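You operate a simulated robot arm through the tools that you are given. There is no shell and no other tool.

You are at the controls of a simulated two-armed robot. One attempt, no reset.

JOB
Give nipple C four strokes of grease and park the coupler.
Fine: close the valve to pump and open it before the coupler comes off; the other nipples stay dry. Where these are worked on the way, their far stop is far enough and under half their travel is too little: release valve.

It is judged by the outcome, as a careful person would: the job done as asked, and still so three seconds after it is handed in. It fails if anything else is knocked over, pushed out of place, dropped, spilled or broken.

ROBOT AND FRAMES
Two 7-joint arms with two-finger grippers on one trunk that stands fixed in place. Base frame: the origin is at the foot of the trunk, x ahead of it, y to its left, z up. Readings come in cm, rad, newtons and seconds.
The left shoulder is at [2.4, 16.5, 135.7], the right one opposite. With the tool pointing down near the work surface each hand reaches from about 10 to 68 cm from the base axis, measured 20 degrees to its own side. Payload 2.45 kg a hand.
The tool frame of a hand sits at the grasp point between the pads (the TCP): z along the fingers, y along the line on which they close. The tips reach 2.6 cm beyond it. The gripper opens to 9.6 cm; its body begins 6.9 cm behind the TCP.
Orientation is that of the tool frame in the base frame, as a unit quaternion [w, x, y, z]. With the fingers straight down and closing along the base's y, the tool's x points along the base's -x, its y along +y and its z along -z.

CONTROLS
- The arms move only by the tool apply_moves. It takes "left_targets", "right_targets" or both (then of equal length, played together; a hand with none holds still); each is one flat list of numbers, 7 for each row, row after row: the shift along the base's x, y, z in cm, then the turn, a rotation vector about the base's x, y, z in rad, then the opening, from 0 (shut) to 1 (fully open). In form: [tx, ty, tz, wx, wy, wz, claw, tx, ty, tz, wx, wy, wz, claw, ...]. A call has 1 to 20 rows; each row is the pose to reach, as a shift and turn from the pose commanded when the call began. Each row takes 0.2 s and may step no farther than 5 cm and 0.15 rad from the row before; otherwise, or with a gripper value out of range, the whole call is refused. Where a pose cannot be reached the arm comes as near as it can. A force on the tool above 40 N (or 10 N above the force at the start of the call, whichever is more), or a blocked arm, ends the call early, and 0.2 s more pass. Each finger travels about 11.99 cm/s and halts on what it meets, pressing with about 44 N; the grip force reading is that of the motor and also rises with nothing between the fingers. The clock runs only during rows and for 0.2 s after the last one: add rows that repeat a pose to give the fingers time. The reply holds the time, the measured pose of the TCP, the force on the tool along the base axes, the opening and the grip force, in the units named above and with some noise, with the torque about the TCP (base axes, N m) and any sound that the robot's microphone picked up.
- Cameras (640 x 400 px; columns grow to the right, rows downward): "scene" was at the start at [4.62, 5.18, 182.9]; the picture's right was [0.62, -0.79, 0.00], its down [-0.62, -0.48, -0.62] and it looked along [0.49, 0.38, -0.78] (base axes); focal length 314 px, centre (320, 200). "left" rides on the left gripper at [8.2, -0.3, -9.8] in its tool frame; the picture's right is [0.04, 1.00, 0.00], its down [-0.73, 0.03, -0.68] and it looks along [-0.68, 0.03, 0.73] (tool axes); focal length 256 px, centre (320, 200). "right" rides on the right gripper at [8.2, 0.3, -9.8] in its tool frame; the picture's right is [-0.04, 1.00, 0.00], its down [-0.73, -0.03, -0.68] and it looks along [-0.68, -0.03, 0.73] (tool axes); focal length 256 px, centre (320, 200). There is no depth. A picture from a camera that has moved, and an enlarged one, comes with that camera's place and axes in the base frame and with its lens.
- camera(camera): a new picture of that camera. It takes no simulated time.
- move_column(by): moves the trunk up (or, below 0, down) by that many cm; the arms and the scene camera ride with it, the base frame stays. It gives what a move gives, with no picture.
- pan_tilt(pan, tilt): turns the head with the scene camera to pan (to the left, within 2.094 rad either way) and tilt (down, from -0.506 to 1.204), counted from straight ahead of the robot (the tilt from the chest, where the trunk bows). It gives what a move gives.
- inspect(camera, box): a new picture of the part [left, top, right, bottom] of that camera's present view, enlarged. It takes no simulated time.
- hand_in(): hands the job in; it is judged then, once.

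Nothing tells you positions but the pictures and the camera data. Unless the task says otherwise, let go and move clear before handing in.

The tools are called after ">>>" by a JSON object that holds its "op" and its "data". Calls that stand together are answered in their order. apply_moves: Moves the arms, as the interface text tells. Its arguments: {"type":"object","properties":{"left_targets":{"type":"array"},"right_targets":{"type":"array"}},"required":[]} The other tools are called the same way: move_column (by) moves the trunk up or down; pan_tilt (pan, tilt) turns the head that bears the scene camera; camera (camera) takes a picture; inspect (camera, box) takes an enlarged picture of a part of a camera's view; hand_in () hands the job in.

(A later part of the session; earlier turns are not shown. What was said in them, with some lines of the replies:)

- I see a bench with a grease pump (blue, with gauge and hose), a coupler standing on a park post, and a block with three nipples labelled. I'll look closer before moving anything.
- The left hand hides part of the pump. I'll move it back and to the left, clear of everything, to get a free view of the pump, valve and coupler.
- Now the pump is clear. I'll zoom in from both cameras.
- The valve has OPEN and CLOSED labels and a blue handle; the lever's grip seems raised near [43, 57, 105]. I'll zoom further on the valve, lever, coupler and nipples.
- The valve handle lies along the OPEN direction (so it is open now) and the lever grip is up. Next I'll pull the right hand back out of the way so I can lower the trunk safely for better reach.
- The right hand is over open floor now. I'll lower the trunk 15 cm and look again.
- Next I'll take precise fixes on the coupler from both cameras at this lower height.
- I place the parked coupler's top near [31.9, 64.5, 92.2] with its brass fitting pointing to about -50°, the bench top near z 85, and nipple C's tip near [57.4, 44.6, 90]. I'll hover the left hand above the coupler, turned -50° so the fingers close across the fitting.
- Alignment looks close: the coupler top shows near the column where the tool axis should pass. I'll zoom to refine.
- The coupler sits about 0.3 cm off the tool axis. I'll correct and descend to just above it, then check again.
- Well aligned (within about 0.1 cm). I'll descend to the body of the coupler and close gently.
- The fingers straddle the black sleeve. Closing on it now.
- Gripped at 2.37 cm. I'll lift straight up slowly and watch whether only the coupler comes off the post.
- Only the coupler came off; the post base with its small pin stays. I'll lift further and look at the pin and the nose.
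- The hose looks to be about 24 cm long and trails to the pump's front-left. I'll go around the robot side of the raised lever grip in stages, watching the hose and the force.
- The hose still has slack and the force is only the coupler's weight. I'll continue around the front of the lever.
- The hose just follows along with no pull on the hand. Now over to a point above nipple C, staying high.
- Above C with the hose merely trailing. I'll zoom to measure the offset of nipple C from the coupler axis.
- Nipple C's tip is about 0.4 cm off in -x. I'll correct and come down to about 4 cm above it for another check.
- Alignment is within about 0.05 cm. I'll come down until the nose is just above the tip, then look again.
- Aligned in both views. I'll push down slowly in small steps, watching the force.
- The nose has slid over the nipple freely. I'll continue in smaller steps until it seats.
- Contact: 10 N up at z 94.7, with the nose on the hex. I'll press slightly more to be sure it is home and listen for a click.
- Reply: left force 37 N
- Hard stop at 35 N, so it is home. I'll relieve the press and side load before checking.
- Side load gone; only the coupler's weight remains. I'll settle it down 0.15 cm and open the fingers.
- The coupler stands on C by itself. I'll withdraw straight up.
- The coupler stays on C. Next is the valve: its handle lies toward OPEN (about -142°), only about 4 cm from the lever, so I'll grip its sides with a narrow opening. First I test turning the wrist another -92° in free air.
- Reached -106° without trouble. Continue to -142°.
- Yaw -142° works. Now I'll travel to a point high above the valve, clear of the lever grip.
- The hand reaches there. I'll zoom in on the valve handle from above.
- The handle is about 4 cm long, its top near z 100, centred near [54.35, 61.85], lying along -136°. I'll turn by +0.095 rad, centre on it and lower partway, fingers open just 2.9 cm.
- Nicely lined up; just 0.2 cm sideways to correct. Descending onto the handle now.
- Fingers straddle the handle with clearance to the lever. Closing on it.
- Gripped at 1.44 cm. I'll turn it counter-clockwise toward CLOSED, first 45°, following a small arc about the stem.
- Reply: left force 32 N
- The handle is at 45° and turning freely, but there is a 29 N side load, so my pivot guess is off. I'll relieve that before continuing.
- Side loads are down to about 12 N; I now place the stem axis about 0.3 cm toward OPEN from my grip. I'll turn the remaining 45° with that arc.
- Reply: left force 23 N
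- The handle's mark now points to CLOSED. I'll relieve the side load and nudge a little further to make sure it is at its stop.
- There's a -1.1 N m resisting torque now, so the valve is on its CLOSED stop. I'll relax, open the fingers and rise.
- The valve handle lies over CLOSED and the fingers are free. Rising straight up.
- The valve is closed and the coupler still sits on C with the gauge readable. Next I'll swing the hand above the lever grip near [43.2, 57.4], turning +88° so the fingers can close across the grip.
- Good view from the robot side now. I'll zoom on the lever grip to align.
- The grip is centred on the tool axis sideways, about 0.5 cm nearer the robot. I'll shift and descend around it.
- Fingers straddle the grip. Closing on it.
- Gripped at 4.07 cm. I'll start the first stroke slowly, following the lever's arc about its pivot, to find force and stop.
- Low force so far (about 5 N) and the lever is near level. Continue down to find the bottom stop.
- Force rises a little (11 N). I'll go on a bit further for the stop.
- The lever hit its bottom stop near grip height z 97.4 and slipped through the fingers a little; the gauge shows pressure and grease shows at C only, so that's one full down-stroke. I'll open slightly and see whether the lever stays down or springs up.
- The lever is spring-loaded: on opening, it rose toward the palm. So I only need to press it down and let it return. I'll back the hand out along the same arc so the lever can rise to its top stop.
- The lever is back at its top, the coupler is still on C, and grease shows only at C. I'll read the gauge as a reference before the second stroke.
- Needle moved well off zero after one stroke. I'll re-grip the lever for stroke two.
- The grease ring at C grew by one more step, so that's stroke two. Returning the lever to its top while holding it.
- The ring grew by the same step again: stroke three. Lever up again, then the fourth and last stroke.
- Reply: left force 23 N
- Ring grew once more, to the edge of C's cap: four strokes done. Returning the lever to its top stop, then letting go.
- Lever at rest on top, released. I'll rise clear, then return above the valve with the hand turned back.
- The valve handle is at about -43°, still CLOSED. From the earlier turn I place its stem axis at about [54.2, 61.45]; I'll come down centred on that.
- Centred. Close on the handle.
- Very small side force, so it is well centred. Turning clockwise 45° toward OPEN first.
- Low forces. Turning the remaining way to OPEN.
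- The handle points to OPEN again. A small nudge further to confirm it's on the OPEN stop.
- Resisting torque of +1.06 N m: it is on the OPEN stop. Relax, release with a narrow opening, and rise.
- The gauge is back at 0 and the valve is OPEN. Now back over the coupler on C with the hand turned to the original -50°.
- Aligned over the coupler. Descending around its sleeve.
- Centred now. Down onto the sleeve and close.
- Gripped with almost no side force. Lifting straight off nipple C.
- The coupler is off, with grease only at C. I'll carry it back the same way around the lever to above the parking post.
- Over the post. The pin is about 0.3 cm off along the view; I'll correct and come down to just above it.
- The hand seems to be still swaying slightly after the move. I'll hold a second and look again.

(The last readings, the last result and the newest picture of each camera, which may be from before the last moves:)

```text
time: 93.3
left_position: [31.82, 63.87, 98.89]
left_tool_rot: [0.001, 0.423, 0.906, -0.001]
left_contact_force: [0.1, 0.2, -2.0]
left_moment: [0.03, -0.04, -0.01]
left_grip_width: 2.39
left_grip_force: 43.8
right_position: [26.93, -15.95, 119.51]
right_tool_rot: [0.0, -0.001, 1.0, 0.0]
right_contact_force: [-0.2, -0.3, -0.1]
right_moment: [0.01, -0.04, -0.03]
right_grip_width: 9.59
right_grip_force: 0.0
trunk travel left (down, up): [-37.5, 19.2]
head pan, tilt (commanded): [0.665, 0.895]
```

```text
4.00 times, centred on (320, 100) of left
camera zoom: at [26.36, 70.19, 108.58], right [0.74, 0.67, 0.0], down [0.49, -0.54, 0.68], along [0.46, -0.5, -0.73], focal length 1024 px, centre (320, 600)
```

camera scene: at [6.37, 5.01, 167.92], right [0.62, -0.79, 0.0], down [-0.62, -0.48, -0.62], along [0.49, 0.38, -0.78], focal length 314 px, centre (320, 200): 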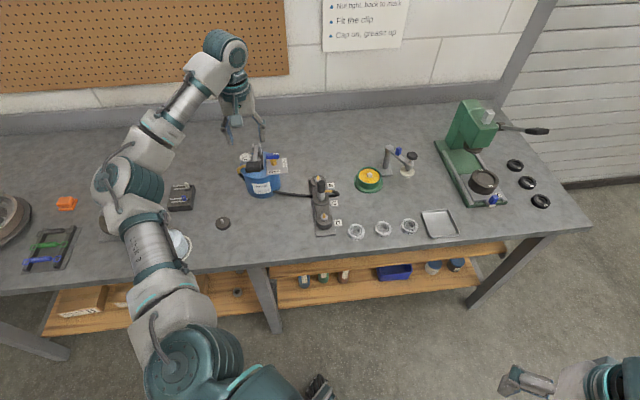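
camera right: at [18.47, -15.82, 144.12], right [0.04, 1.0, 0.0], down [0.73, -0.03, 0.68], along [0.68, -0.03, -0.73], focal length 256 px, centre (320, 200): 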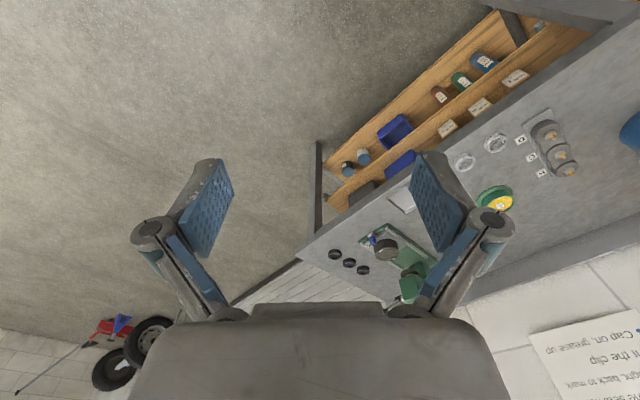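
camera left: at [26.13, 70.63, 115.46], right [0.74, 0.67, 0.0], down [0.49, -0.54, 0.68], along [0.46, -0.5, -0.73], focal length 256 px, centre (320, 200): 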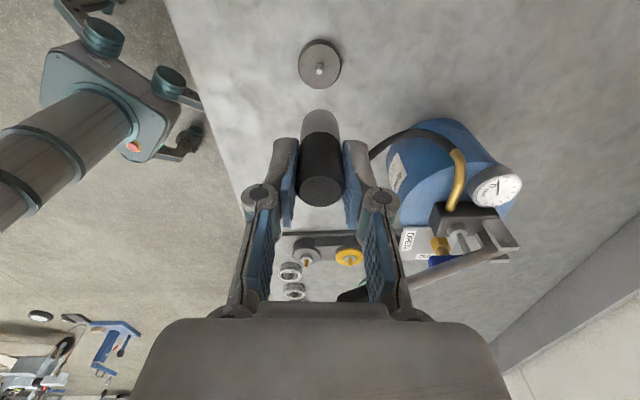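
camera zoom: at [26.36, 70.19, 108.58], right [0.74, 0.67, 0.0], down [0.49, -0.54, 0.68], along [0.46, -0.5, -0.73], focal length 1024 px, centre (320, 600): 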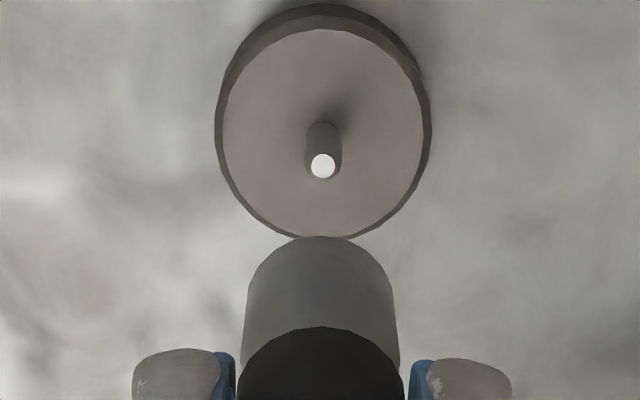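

It's settled; comparing with the picture when I lifted the coupler off, I need about 0.2 cm in +y. I'll correct and go down to just above the pin.

>>> {"op": "apply_moves", "data": {"left_targets": [0.02, 0.22, -1, 0, 0, 0, 0.1, 0.02, 0.22, -2.5, 0, 0, 0, 0.1, 0.02, 0.22, -4, 0, 0, 0, 0.1, 0.02, 0.22, -4.8, 0, 0, 0, 0.1, 0.02, 0.22, -4.8, 0, 0, 0, 0.1, 0.02, 0.22, -4.8, 0, 0, 0, 0.1]}}

>>> {"op": "inspect", "data": {"camera": "left", "box": [270, 60, 370, 160]}}

>>> {"op": "inspect", "data": {"camera": "scene", "box": [200, 190, 250, 230]}}

```text
time: 94.8
left_position: [31.7, 64.12, 93.84]
left_tool_rot: [0.001, 0.422, 0.906, -0.001]
left_contact_force: [0.5, 0.8, -2.1]
left_moment: [0.01, -0.01, -0.01]
left_grip_width: 2.37
left_grip_force: 44.3
right_position: [26.96, -15.88, 119.6]
right_tool_rot: [0.001, 0.001, 1.0, 0.0]
right_contact_force: [-0.5, 0.3, 0.1]
right_moment: [0.0, 0.0, -0.03]
right_grip_width: 9.59
right_grip_force: 0.0
trunk travel left (down, up): [-37.5, 19.2]
head pan, tilt (commanded): [0.665, 0.895]
```

```text
4.00 times, centred on (320, 110) of left
camera zoom: at [26.32, 70.44, 103.72], right [0.74, 0.67, 0.0], down [0.49, -0.54, 0.68], along [0.46, -0.5, -0.73], focal length 1024 px, centre (320, 560)
```

zoom: 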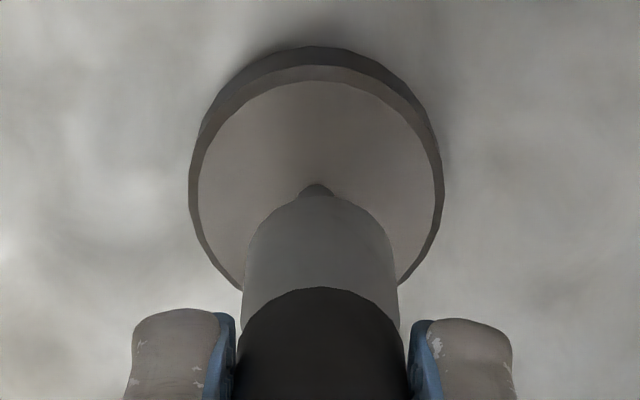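

```text
10.00 times, centred on (225, 210) of scene
camera zoom: at [6.25, 5.1, 167.92], right [0.62, -0.79, 0.0], down [-0.62, -0.48, -0.62], along [0.49, 0.38, -0.78], focal length 3136 px, centre (1270, 100)
```

zoom: 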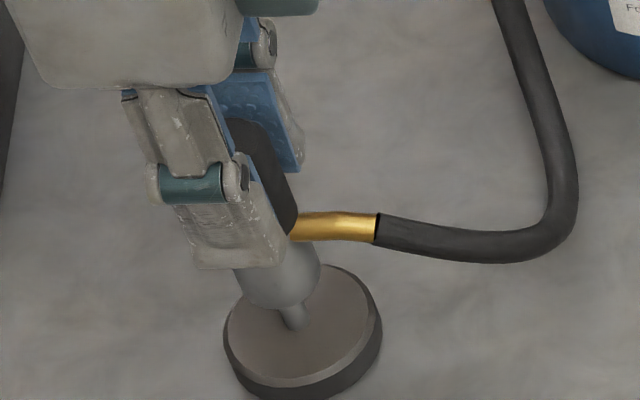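

The pin is right under the nose in both views. Lowering slowly onto it.

>>> {"op": "apply_moves", "data": {"left_targets": [0, 0, -0.4, 0, 0, 0, 0.1, 0, 0, -0.8, 0, 0, 0, 0.1, 0, 0, -1.2, 0, 0, 0, 0.1, 0, 0, -1.5, 0, 0, 0, 0.1, 0, 0, -1.5, 0, 0, 0, 0.1]}}

>>> {"op": "inspect", "data": {"camera": "left", "box": [270, 60, 370, 160]}}

>>> {"op": "inspect", "data": {"camera": "scene", "box": [200, 190, 250, 230]}}

```text
time: 96.0
left_position: [32.02, 64.06, 92.49]
left_tool_rot: [0.001, 0.423, 0.906, 0.0]
left_contact_force: [0.2, 0.1, -2.1]
left_moment: [-0.01, -0.03, 0.0]
left_grip_width: 2.35
left_grip_force: 43.9
right_position: [27.03, -16.03, 119.62]
right_tool_rot: [0.001, 0.0, 1.0, -0.001]
right_contact_force: [-0.7, -0.6, 0.2]
right_moment: [-0.01, -0.03, 0.0]
right_grip_width: 9.58
right_grip_force: 0.0
trunk travel left (down, up): [-37.5, 19.2]
head pan, tilt (commanded): [0.665, 0.895]
```

```text
4.00 times, centred on (320, 110) of left
camera zoom: at [26.42, 70.41, 102.2], right [0.74, 0.67, 0.0], down [0.49, -0.54, 0.68], along [0.46, -0.5, -0.73], focal length 1024 px, centre (320, 560)
```

zoom: 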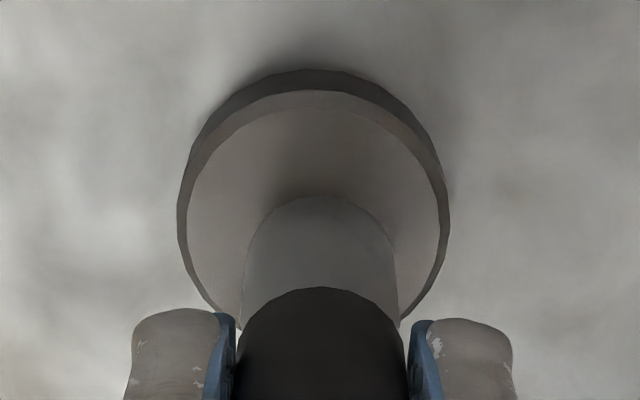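

```text
10.00 times, centred on (225, 210) of scene
camera zoom: at [6.25, 5.1, 167.92], right [0.62, -0.79, 0.0], down [-0.62, -0.48, -0.62], along [0.49, 0.38, -0.78], focal length 3136 px, centre (1270, 100)
```

zoom: 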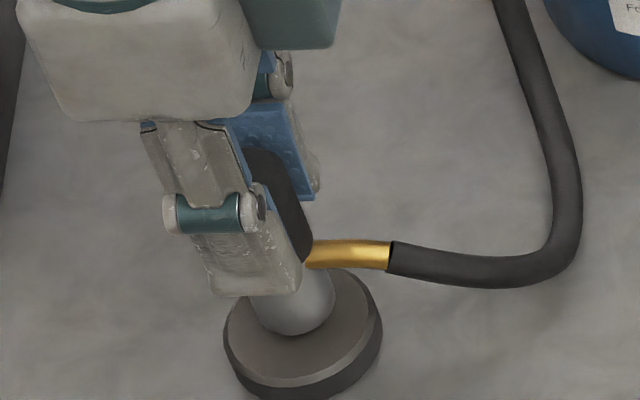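

>>> {"op": "apply_moves", "data": {"left_targets": [0, 0, -0.2, 0, 0, 0, 0.1, 0, 0, -0.4, 0, 0, 0, 0.1, 0, 0, -0.6, 0, 0, 0, 0.1, 0, 0, -0.6, 0, 0, 0, 0.1]}}

>>> {"op": "inspect", "data": {"camera": "left", "box": [270, 60, 370, 160]}}

>>> {"op": "inspect", "data": {"camera": "scene", "box": [200, 190, 250, 230]}}

```text
time: 97.0
left_position: [31.9, 64.12, 91.82]
left_tool_rot: [0.0, 0.422, 0.906, -0.001]
left_contact_force: [-0.4, -0.6, -1.9]
left_moment: [-0.01, -0.01, 0.0]
left_grip_width: 2.37
left_grip_force: 44.2
right_position: [26.88, -15.91, 119.59]
right_tool_rot: [0.0, 0.0, 1.0, 0.0]
right_contact_force: [-1.1, -0.7, -0.7]
right_moment: [-0.02, -0.02, 0.01]
right_grip_width: 9.6
right_grip_force: 0.1
trunk travel left (down, up): [-37.5, 19.2]
head pan, tilt (commanded): [0.665, 0.895]
```

```text
4.00 times, centred on (320, 110) of left
camera zoom: at [26.39, 70.42, 101.61], right [0.74, 0.67, 0.0], down [0.49, -0.54, 0.68], along [0.46, -0.5, -0.73], focal length 1024 px, centre (320, 560)
```

zoom: 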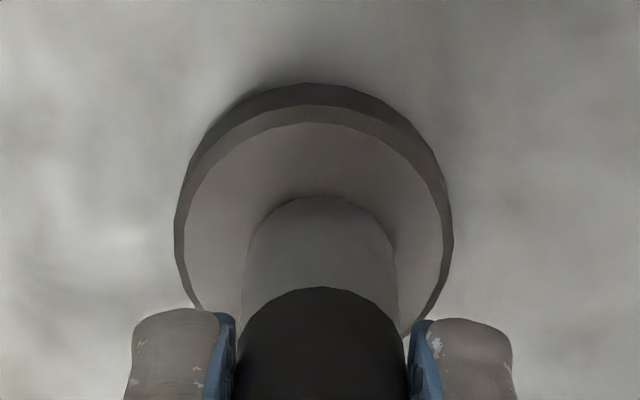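

```text
10.00 times, centred on (225, 210) of scene
camera zoom: at [6.25, 5.1, 167.92], right [0.62, -0.79, 0.0], down [-0.62, -0.48, -0.62], along [0.49, 0.38, -0.78], focal length 3136 px, centre (1270, 100)
```

zoom: 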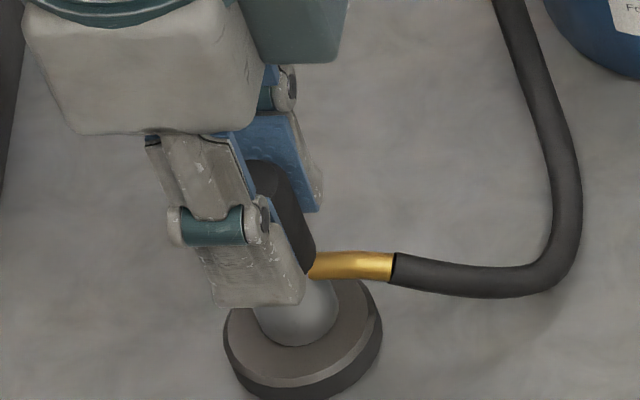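

Nearly home but still unsupported. A little further until it takes weight.

>>> {"op": "apply_moves", "data": {"left_targets": [0, 0, -0.12, 0, 0, 0, 0.1, 0, 0, -0.24, 0, 0, 0, 0.1, 0, 0, -0.24, 0, 0, 0, 0.1]}}

```text
time: 97.8
left_position: [31.92, 64.1, 91.77]
left_tool_rot: [0.001, 0.422, 0.907, 0.002]
left_contact_force: [-0.2, 1.7, 9.5]
left_moment: [0.07, 0.11, -0.01]
left_grip_width: 2.38
left_grip_force: 43.8
right_position: [26.97, -16.11, 119.49]
right_tool_rot: [0.001, 0.0, 1.0, 0.001]
right_contact_force: [0.5, 1.0, -1.0]
right_moment: [0.03, 0.0, -0.03]
right_grip_width: 9.6
right_grip_force: 0.0
trunk travel left (down, up): [-37.5, 19.2]
head pan, tilt (commanded): [0.665, 0.895]
```

Seated on the base at z 91.75 with 9.5 N, as expected. I'll ease off and open the fingers.

>>> {"op": "apply_moves", "data": {"left_targets": [0, 0, 0.15, 0, 0, 0, 0.1, 0, 0, 0.18, 0, 0, 0, 0.1, 0, 0, 0.18, 0, 0, 0, 0.1]}}

>>> {"op": "apply_moves", "data": {"left_targets": [0, 0, 0, 0, 0, 0, 0.27, 0, 0, 0, 0, 0, 0, 0.33, 0, 0, 0, 0, 0, 0, 0.42, 0, 0, 0, 0, 0, 0, 0.5, 0, 0, 0, 0, 0, 0, 0.5]}}

>>> {"op": "camera", "data": {"camera": "left"}}

>>> {"op": "inspect", "data": {"camera": "scene", "box": [200, 190, 250, 230]}}

```text
time: 98.5
left_position: [31.95, 64.21, 91.65]
left_tool_rot: [0.001, 0.422, 0.906, -0.001]
left_contact_force: [1.6, -1.1, -0.3]
left_moment: [-0.04, -0.08, -0.03]
left_grip_width: 2.34
left_grip_force: 44.3
right_position: [26.98, -15.97, 119.57]
right_tool_rot: [0.001, 0.001, 1.0, 0.001]
right_contact_force: [0.2, -0.9, -0.8]
right_moment: [0.01, 0.01, -0.02]
right_grip_width: 9.6
right_grip_force: 0.0
trunk travel left (down, up): [-37.5, 19.2]
head pan, tilt (commanded): [0.665, 0.895]
```

```text
time: 99.8
left_position: [31.87, 64.14, 91.74]
left_tool_rot: [0.0, 0.423, 0.906, -0.001]
left_contact_force: [-0.5, 1.0, -0.2]
left_moment: [0.01, 0.05, -0.01]
left_grip_width: 4.8
left_grip_force: 0.0
right_position: [26.92, -15.96, 119.55]
right_tool_rot: [0.001, -0.001, 1.0, 0.001]
right_contact_force: [0.4, 0.3, -0.6]
right_moment: [0.01, -0.02, -0.02]
right_grip_width: 9.6
right_grip_force: 0.1
trunk travel left (down, up): [-37.5, 19.2]
head pan, tilt (commanded): [0.665, 0.895]
```

```text
taken
camera left: at [26.37, 70.44, 101.59], right [0.74, 0.67, 0.0], down [0.49, -0.54, 0.68], along [0.46, -0.5, -0.73], focal length 256 px, centre (320, 200)
```

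left: 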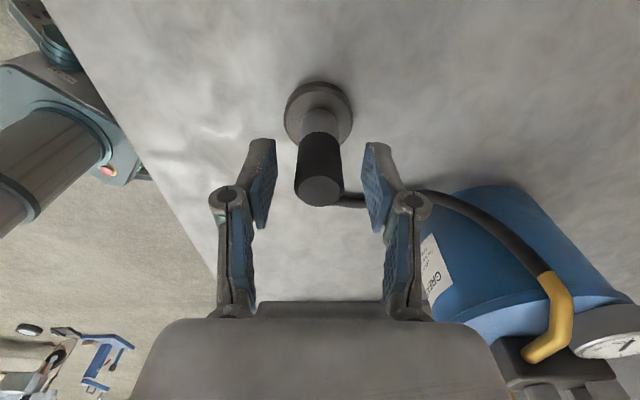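

```text
10.00 times, centred on (225, 210) of scene
camera zoom: at [6.24, 5.06, 167.93], right [0.62, -0.79, 0.0], down [-0.62, -0.48, -0.62], along [0.49, 0.38, -0.78], focal length 3136 px, centre (1270, 100)
```

zoom: 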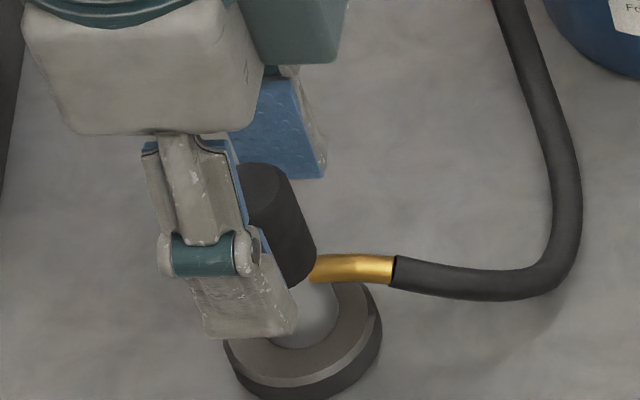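

The coupler stands on its post. Rising clear and then retreating the hand.

>>> {"op": "apply_moves", "data": {"left_targets": [0, 0, 1.5, 0, 0, 0, 0.55, 0, 0, 4, 0, 0, 0, 0.55, 0, 0, 7, 0, 0, 0, 0.55, 0, 0, 10.5, 0, 0, 0, 0.55, 0, 0, 14.5, 0, 0, 0, 0.55, 0, 0, 18, 0, 0, 0, 0.55, 0, 0, 21, 0, 0, 0, 0.55]}}

>>> {"op": "inspect", "data": {"camera": "left", "box": [260, 20, 380, 120]}}

>>> {"op": "inspect", "data": {"camera": "scene", "box": [190, 130, 350, 230]}}

```text
time: 101.3
left_position: [32.02, 64.1, 112.79]
left_tool_rot: [0.001, 0.423, 0.906, 0.0]
left_contact_force: [-0.6, 0.0, 0.8]
left_moment: [0.01, -0.01, 0.02]
left_grip_width: 5.28
left_grip_force: 0.0
right_position: [27.0, -15.98, 119.63]
right_tool_rot: [0.001, 0.001, 1.0, 0.001]
right_contact_force: [0.4, -0.1, 0.7]
right_moment: [0.0, -0.01, -0.01]
right_grip_width: 9.63
right_grip_force: 0.1
trunk travel left (down, up): [-37.5, 19.2]
head pan, tilt (commanded): [0.665, 0.895]
```

```text
4.00 times, centred on (320, 70) of left
camera zoom: at [26.48, 70.36, 122.64], right [0.74, 0.67, 0.0], down [0.49, -0.54, 0.68], along [0.46, -0.5, -0.73], focal length 1024 px, centre (320, 720)
```

zoom: 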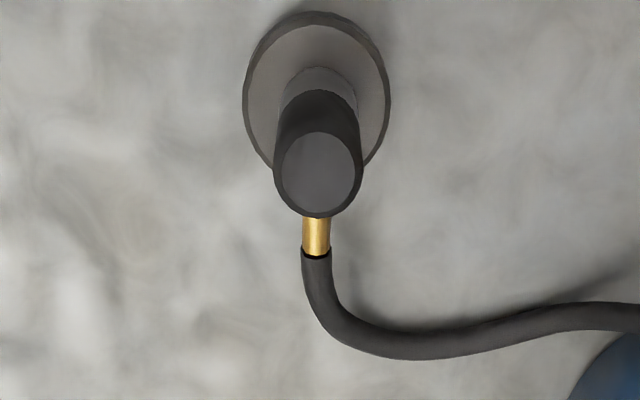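

```text
4.00 times, centred on (270, 180) of scene
camera zoom: at [6.22, 5.02, 167.93], right [0.62, -0.79, 0.0], down [-0.62, -0.48, -0.62], along [0.49, 0.38, -0.78], focal length 1254 px, centre (520, 280)
```

zoom: 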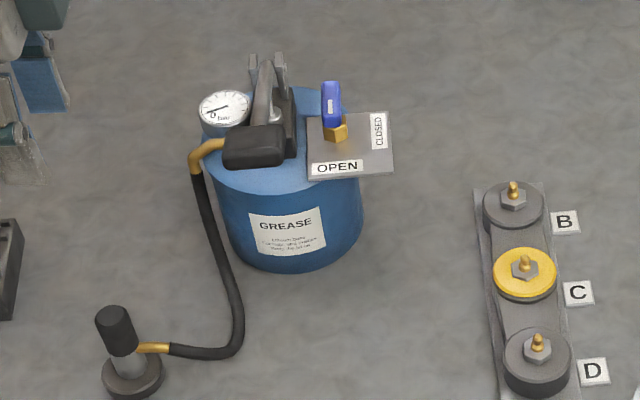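

The coupler is parked, gauge at 0, valve OPEN, grease only at C. I'll retreat the hand to its earlier clear position and check the whole bench.

>>> {"op": "apply_moves", "data": {"left_targets": [-2.5, -1.2, 1, 0, 0, 0.125, 0.55, -5, -2.4, 2, 0, 0, 0.25, 0.55, -7.5, -3.6, 3, 0, 0, 0.375, 0.55, -10, -4.8, 4, 0, 0, 0.5, 0.55, -12.5, -6, 4, 0, 0, 0.625, 0.55, -14.5, -7.1, 4, 0, 0, 0.75, 0.55, -16, -7.8, 4, 0, 0, 0.87, 0.55, -16, -7.8, 4, 0, 0, 0.87, 0.55]}}

>>> {"op": "camera", "data": {"camera": "scene"}}

>>> {"op": "camera", "data": {"camera": "left"}}

>>> {"op": "inspect", "data": {"camera": "scene", "box": [200, 140, 360, 240]}}

```text
time: 103.2
left_position: [15.89, 56.45, 116.76]
left_tool_rot: [0.0, 0.001, 1.0, 0.0]
left_contact_force: [-0.1, 0.4, -0.3]
left_moment: [-0.06, 0.01, -0.04]
left_grip_width: 5.3
left_grip_force: 0.1
right_position: [26.99, -16.03, 119.58]
right_tool_rot: [0.0, 0.0, 1.0, 0.0]
right_contact_force: [-1.1, 0.4, 0.0]
right_moment: [0.0, 0.01, -0.01]
right_grip_width: 9.58
right_grip_force: 0.1
trunk travel left (down, up): [-37.5, 19.2]
head pan, tilt (commanded): [0.665, 0.895]
```

```text
taken
camera scene: at [6.12, 4.89, 167.93], right [0.62, -0.79, 0.0], down [-0.62, -0.48, -0.62], along [0.49, 0.38, -0.78], focal length 314 px, centre (320, 200)
```

scene: 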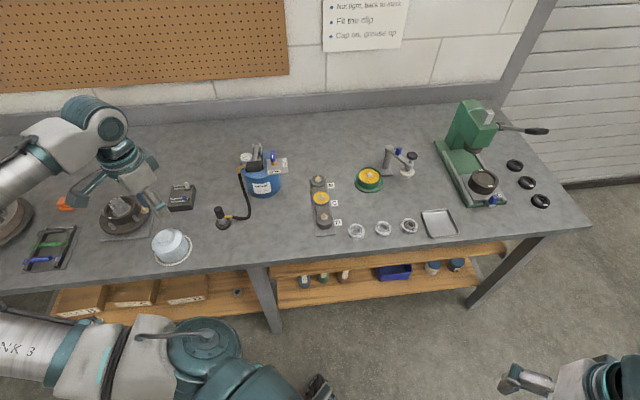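

```text
taken
camera left: at [7.78, 56.31, 126.62], right [-0.04, 1.0, 0.0], down [0.73, 0.03, 0.68], along [0.68, 0.03, -0.73], focal length 256 px, centre (320, 200)
```

left: 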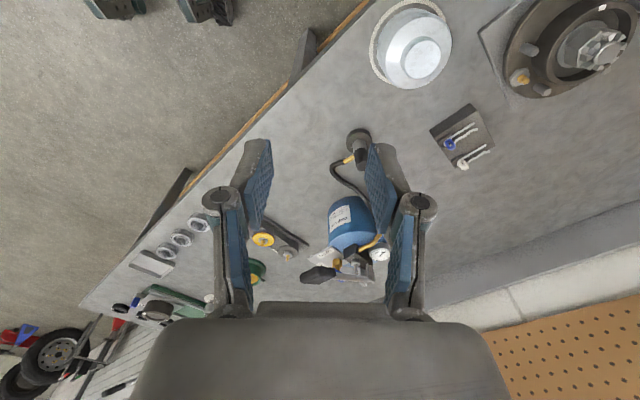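

```text
4.00 times, centred on (280, 190) of scene
camera zoom: at [6.12, 4.89, 167.93], right [0.62, -0.79, 0.0], down [-0.62, -0.48, -0.62], along [0.49, 0.38, -0.78], focal length 1254 px, centre (480, 240)
```

zoom: 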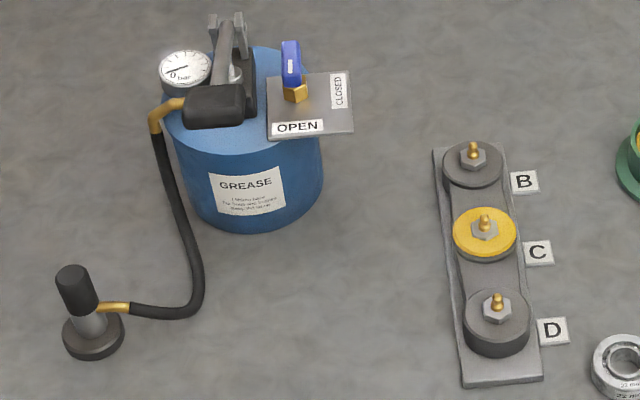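

Everything checks out. C has its four strokes of grease, B and D are dry, the valve is OPEN at 0 bar, the lever is up and the coupler is parked. Both hands are clear and nothing else has moved, so I'm handing in.

>>> {"op": "hand_in", "data": {}}

```text
The job is handed in.
```

I greased nipple C with four strokes and put the coupler back on its parking post. The job is handed in, but no verdict has come back yet.

- **Pumping:** I closed the valve to its stop before the first stroke. The lever slipped in the fingers at the bottom of stroke one. From its position in the picture it was still at the bottom then, so I counted that as one stroke. The grease ring at C grew by the same amount on each of strokes two to four.
- **Release:** I turned the valve back to its OPEN stop, and the gauge read 0 bar before the coupler came off.
- **Bench:** B and D show no grease. The lever is up, both hands are clear and nothing else looks moved.
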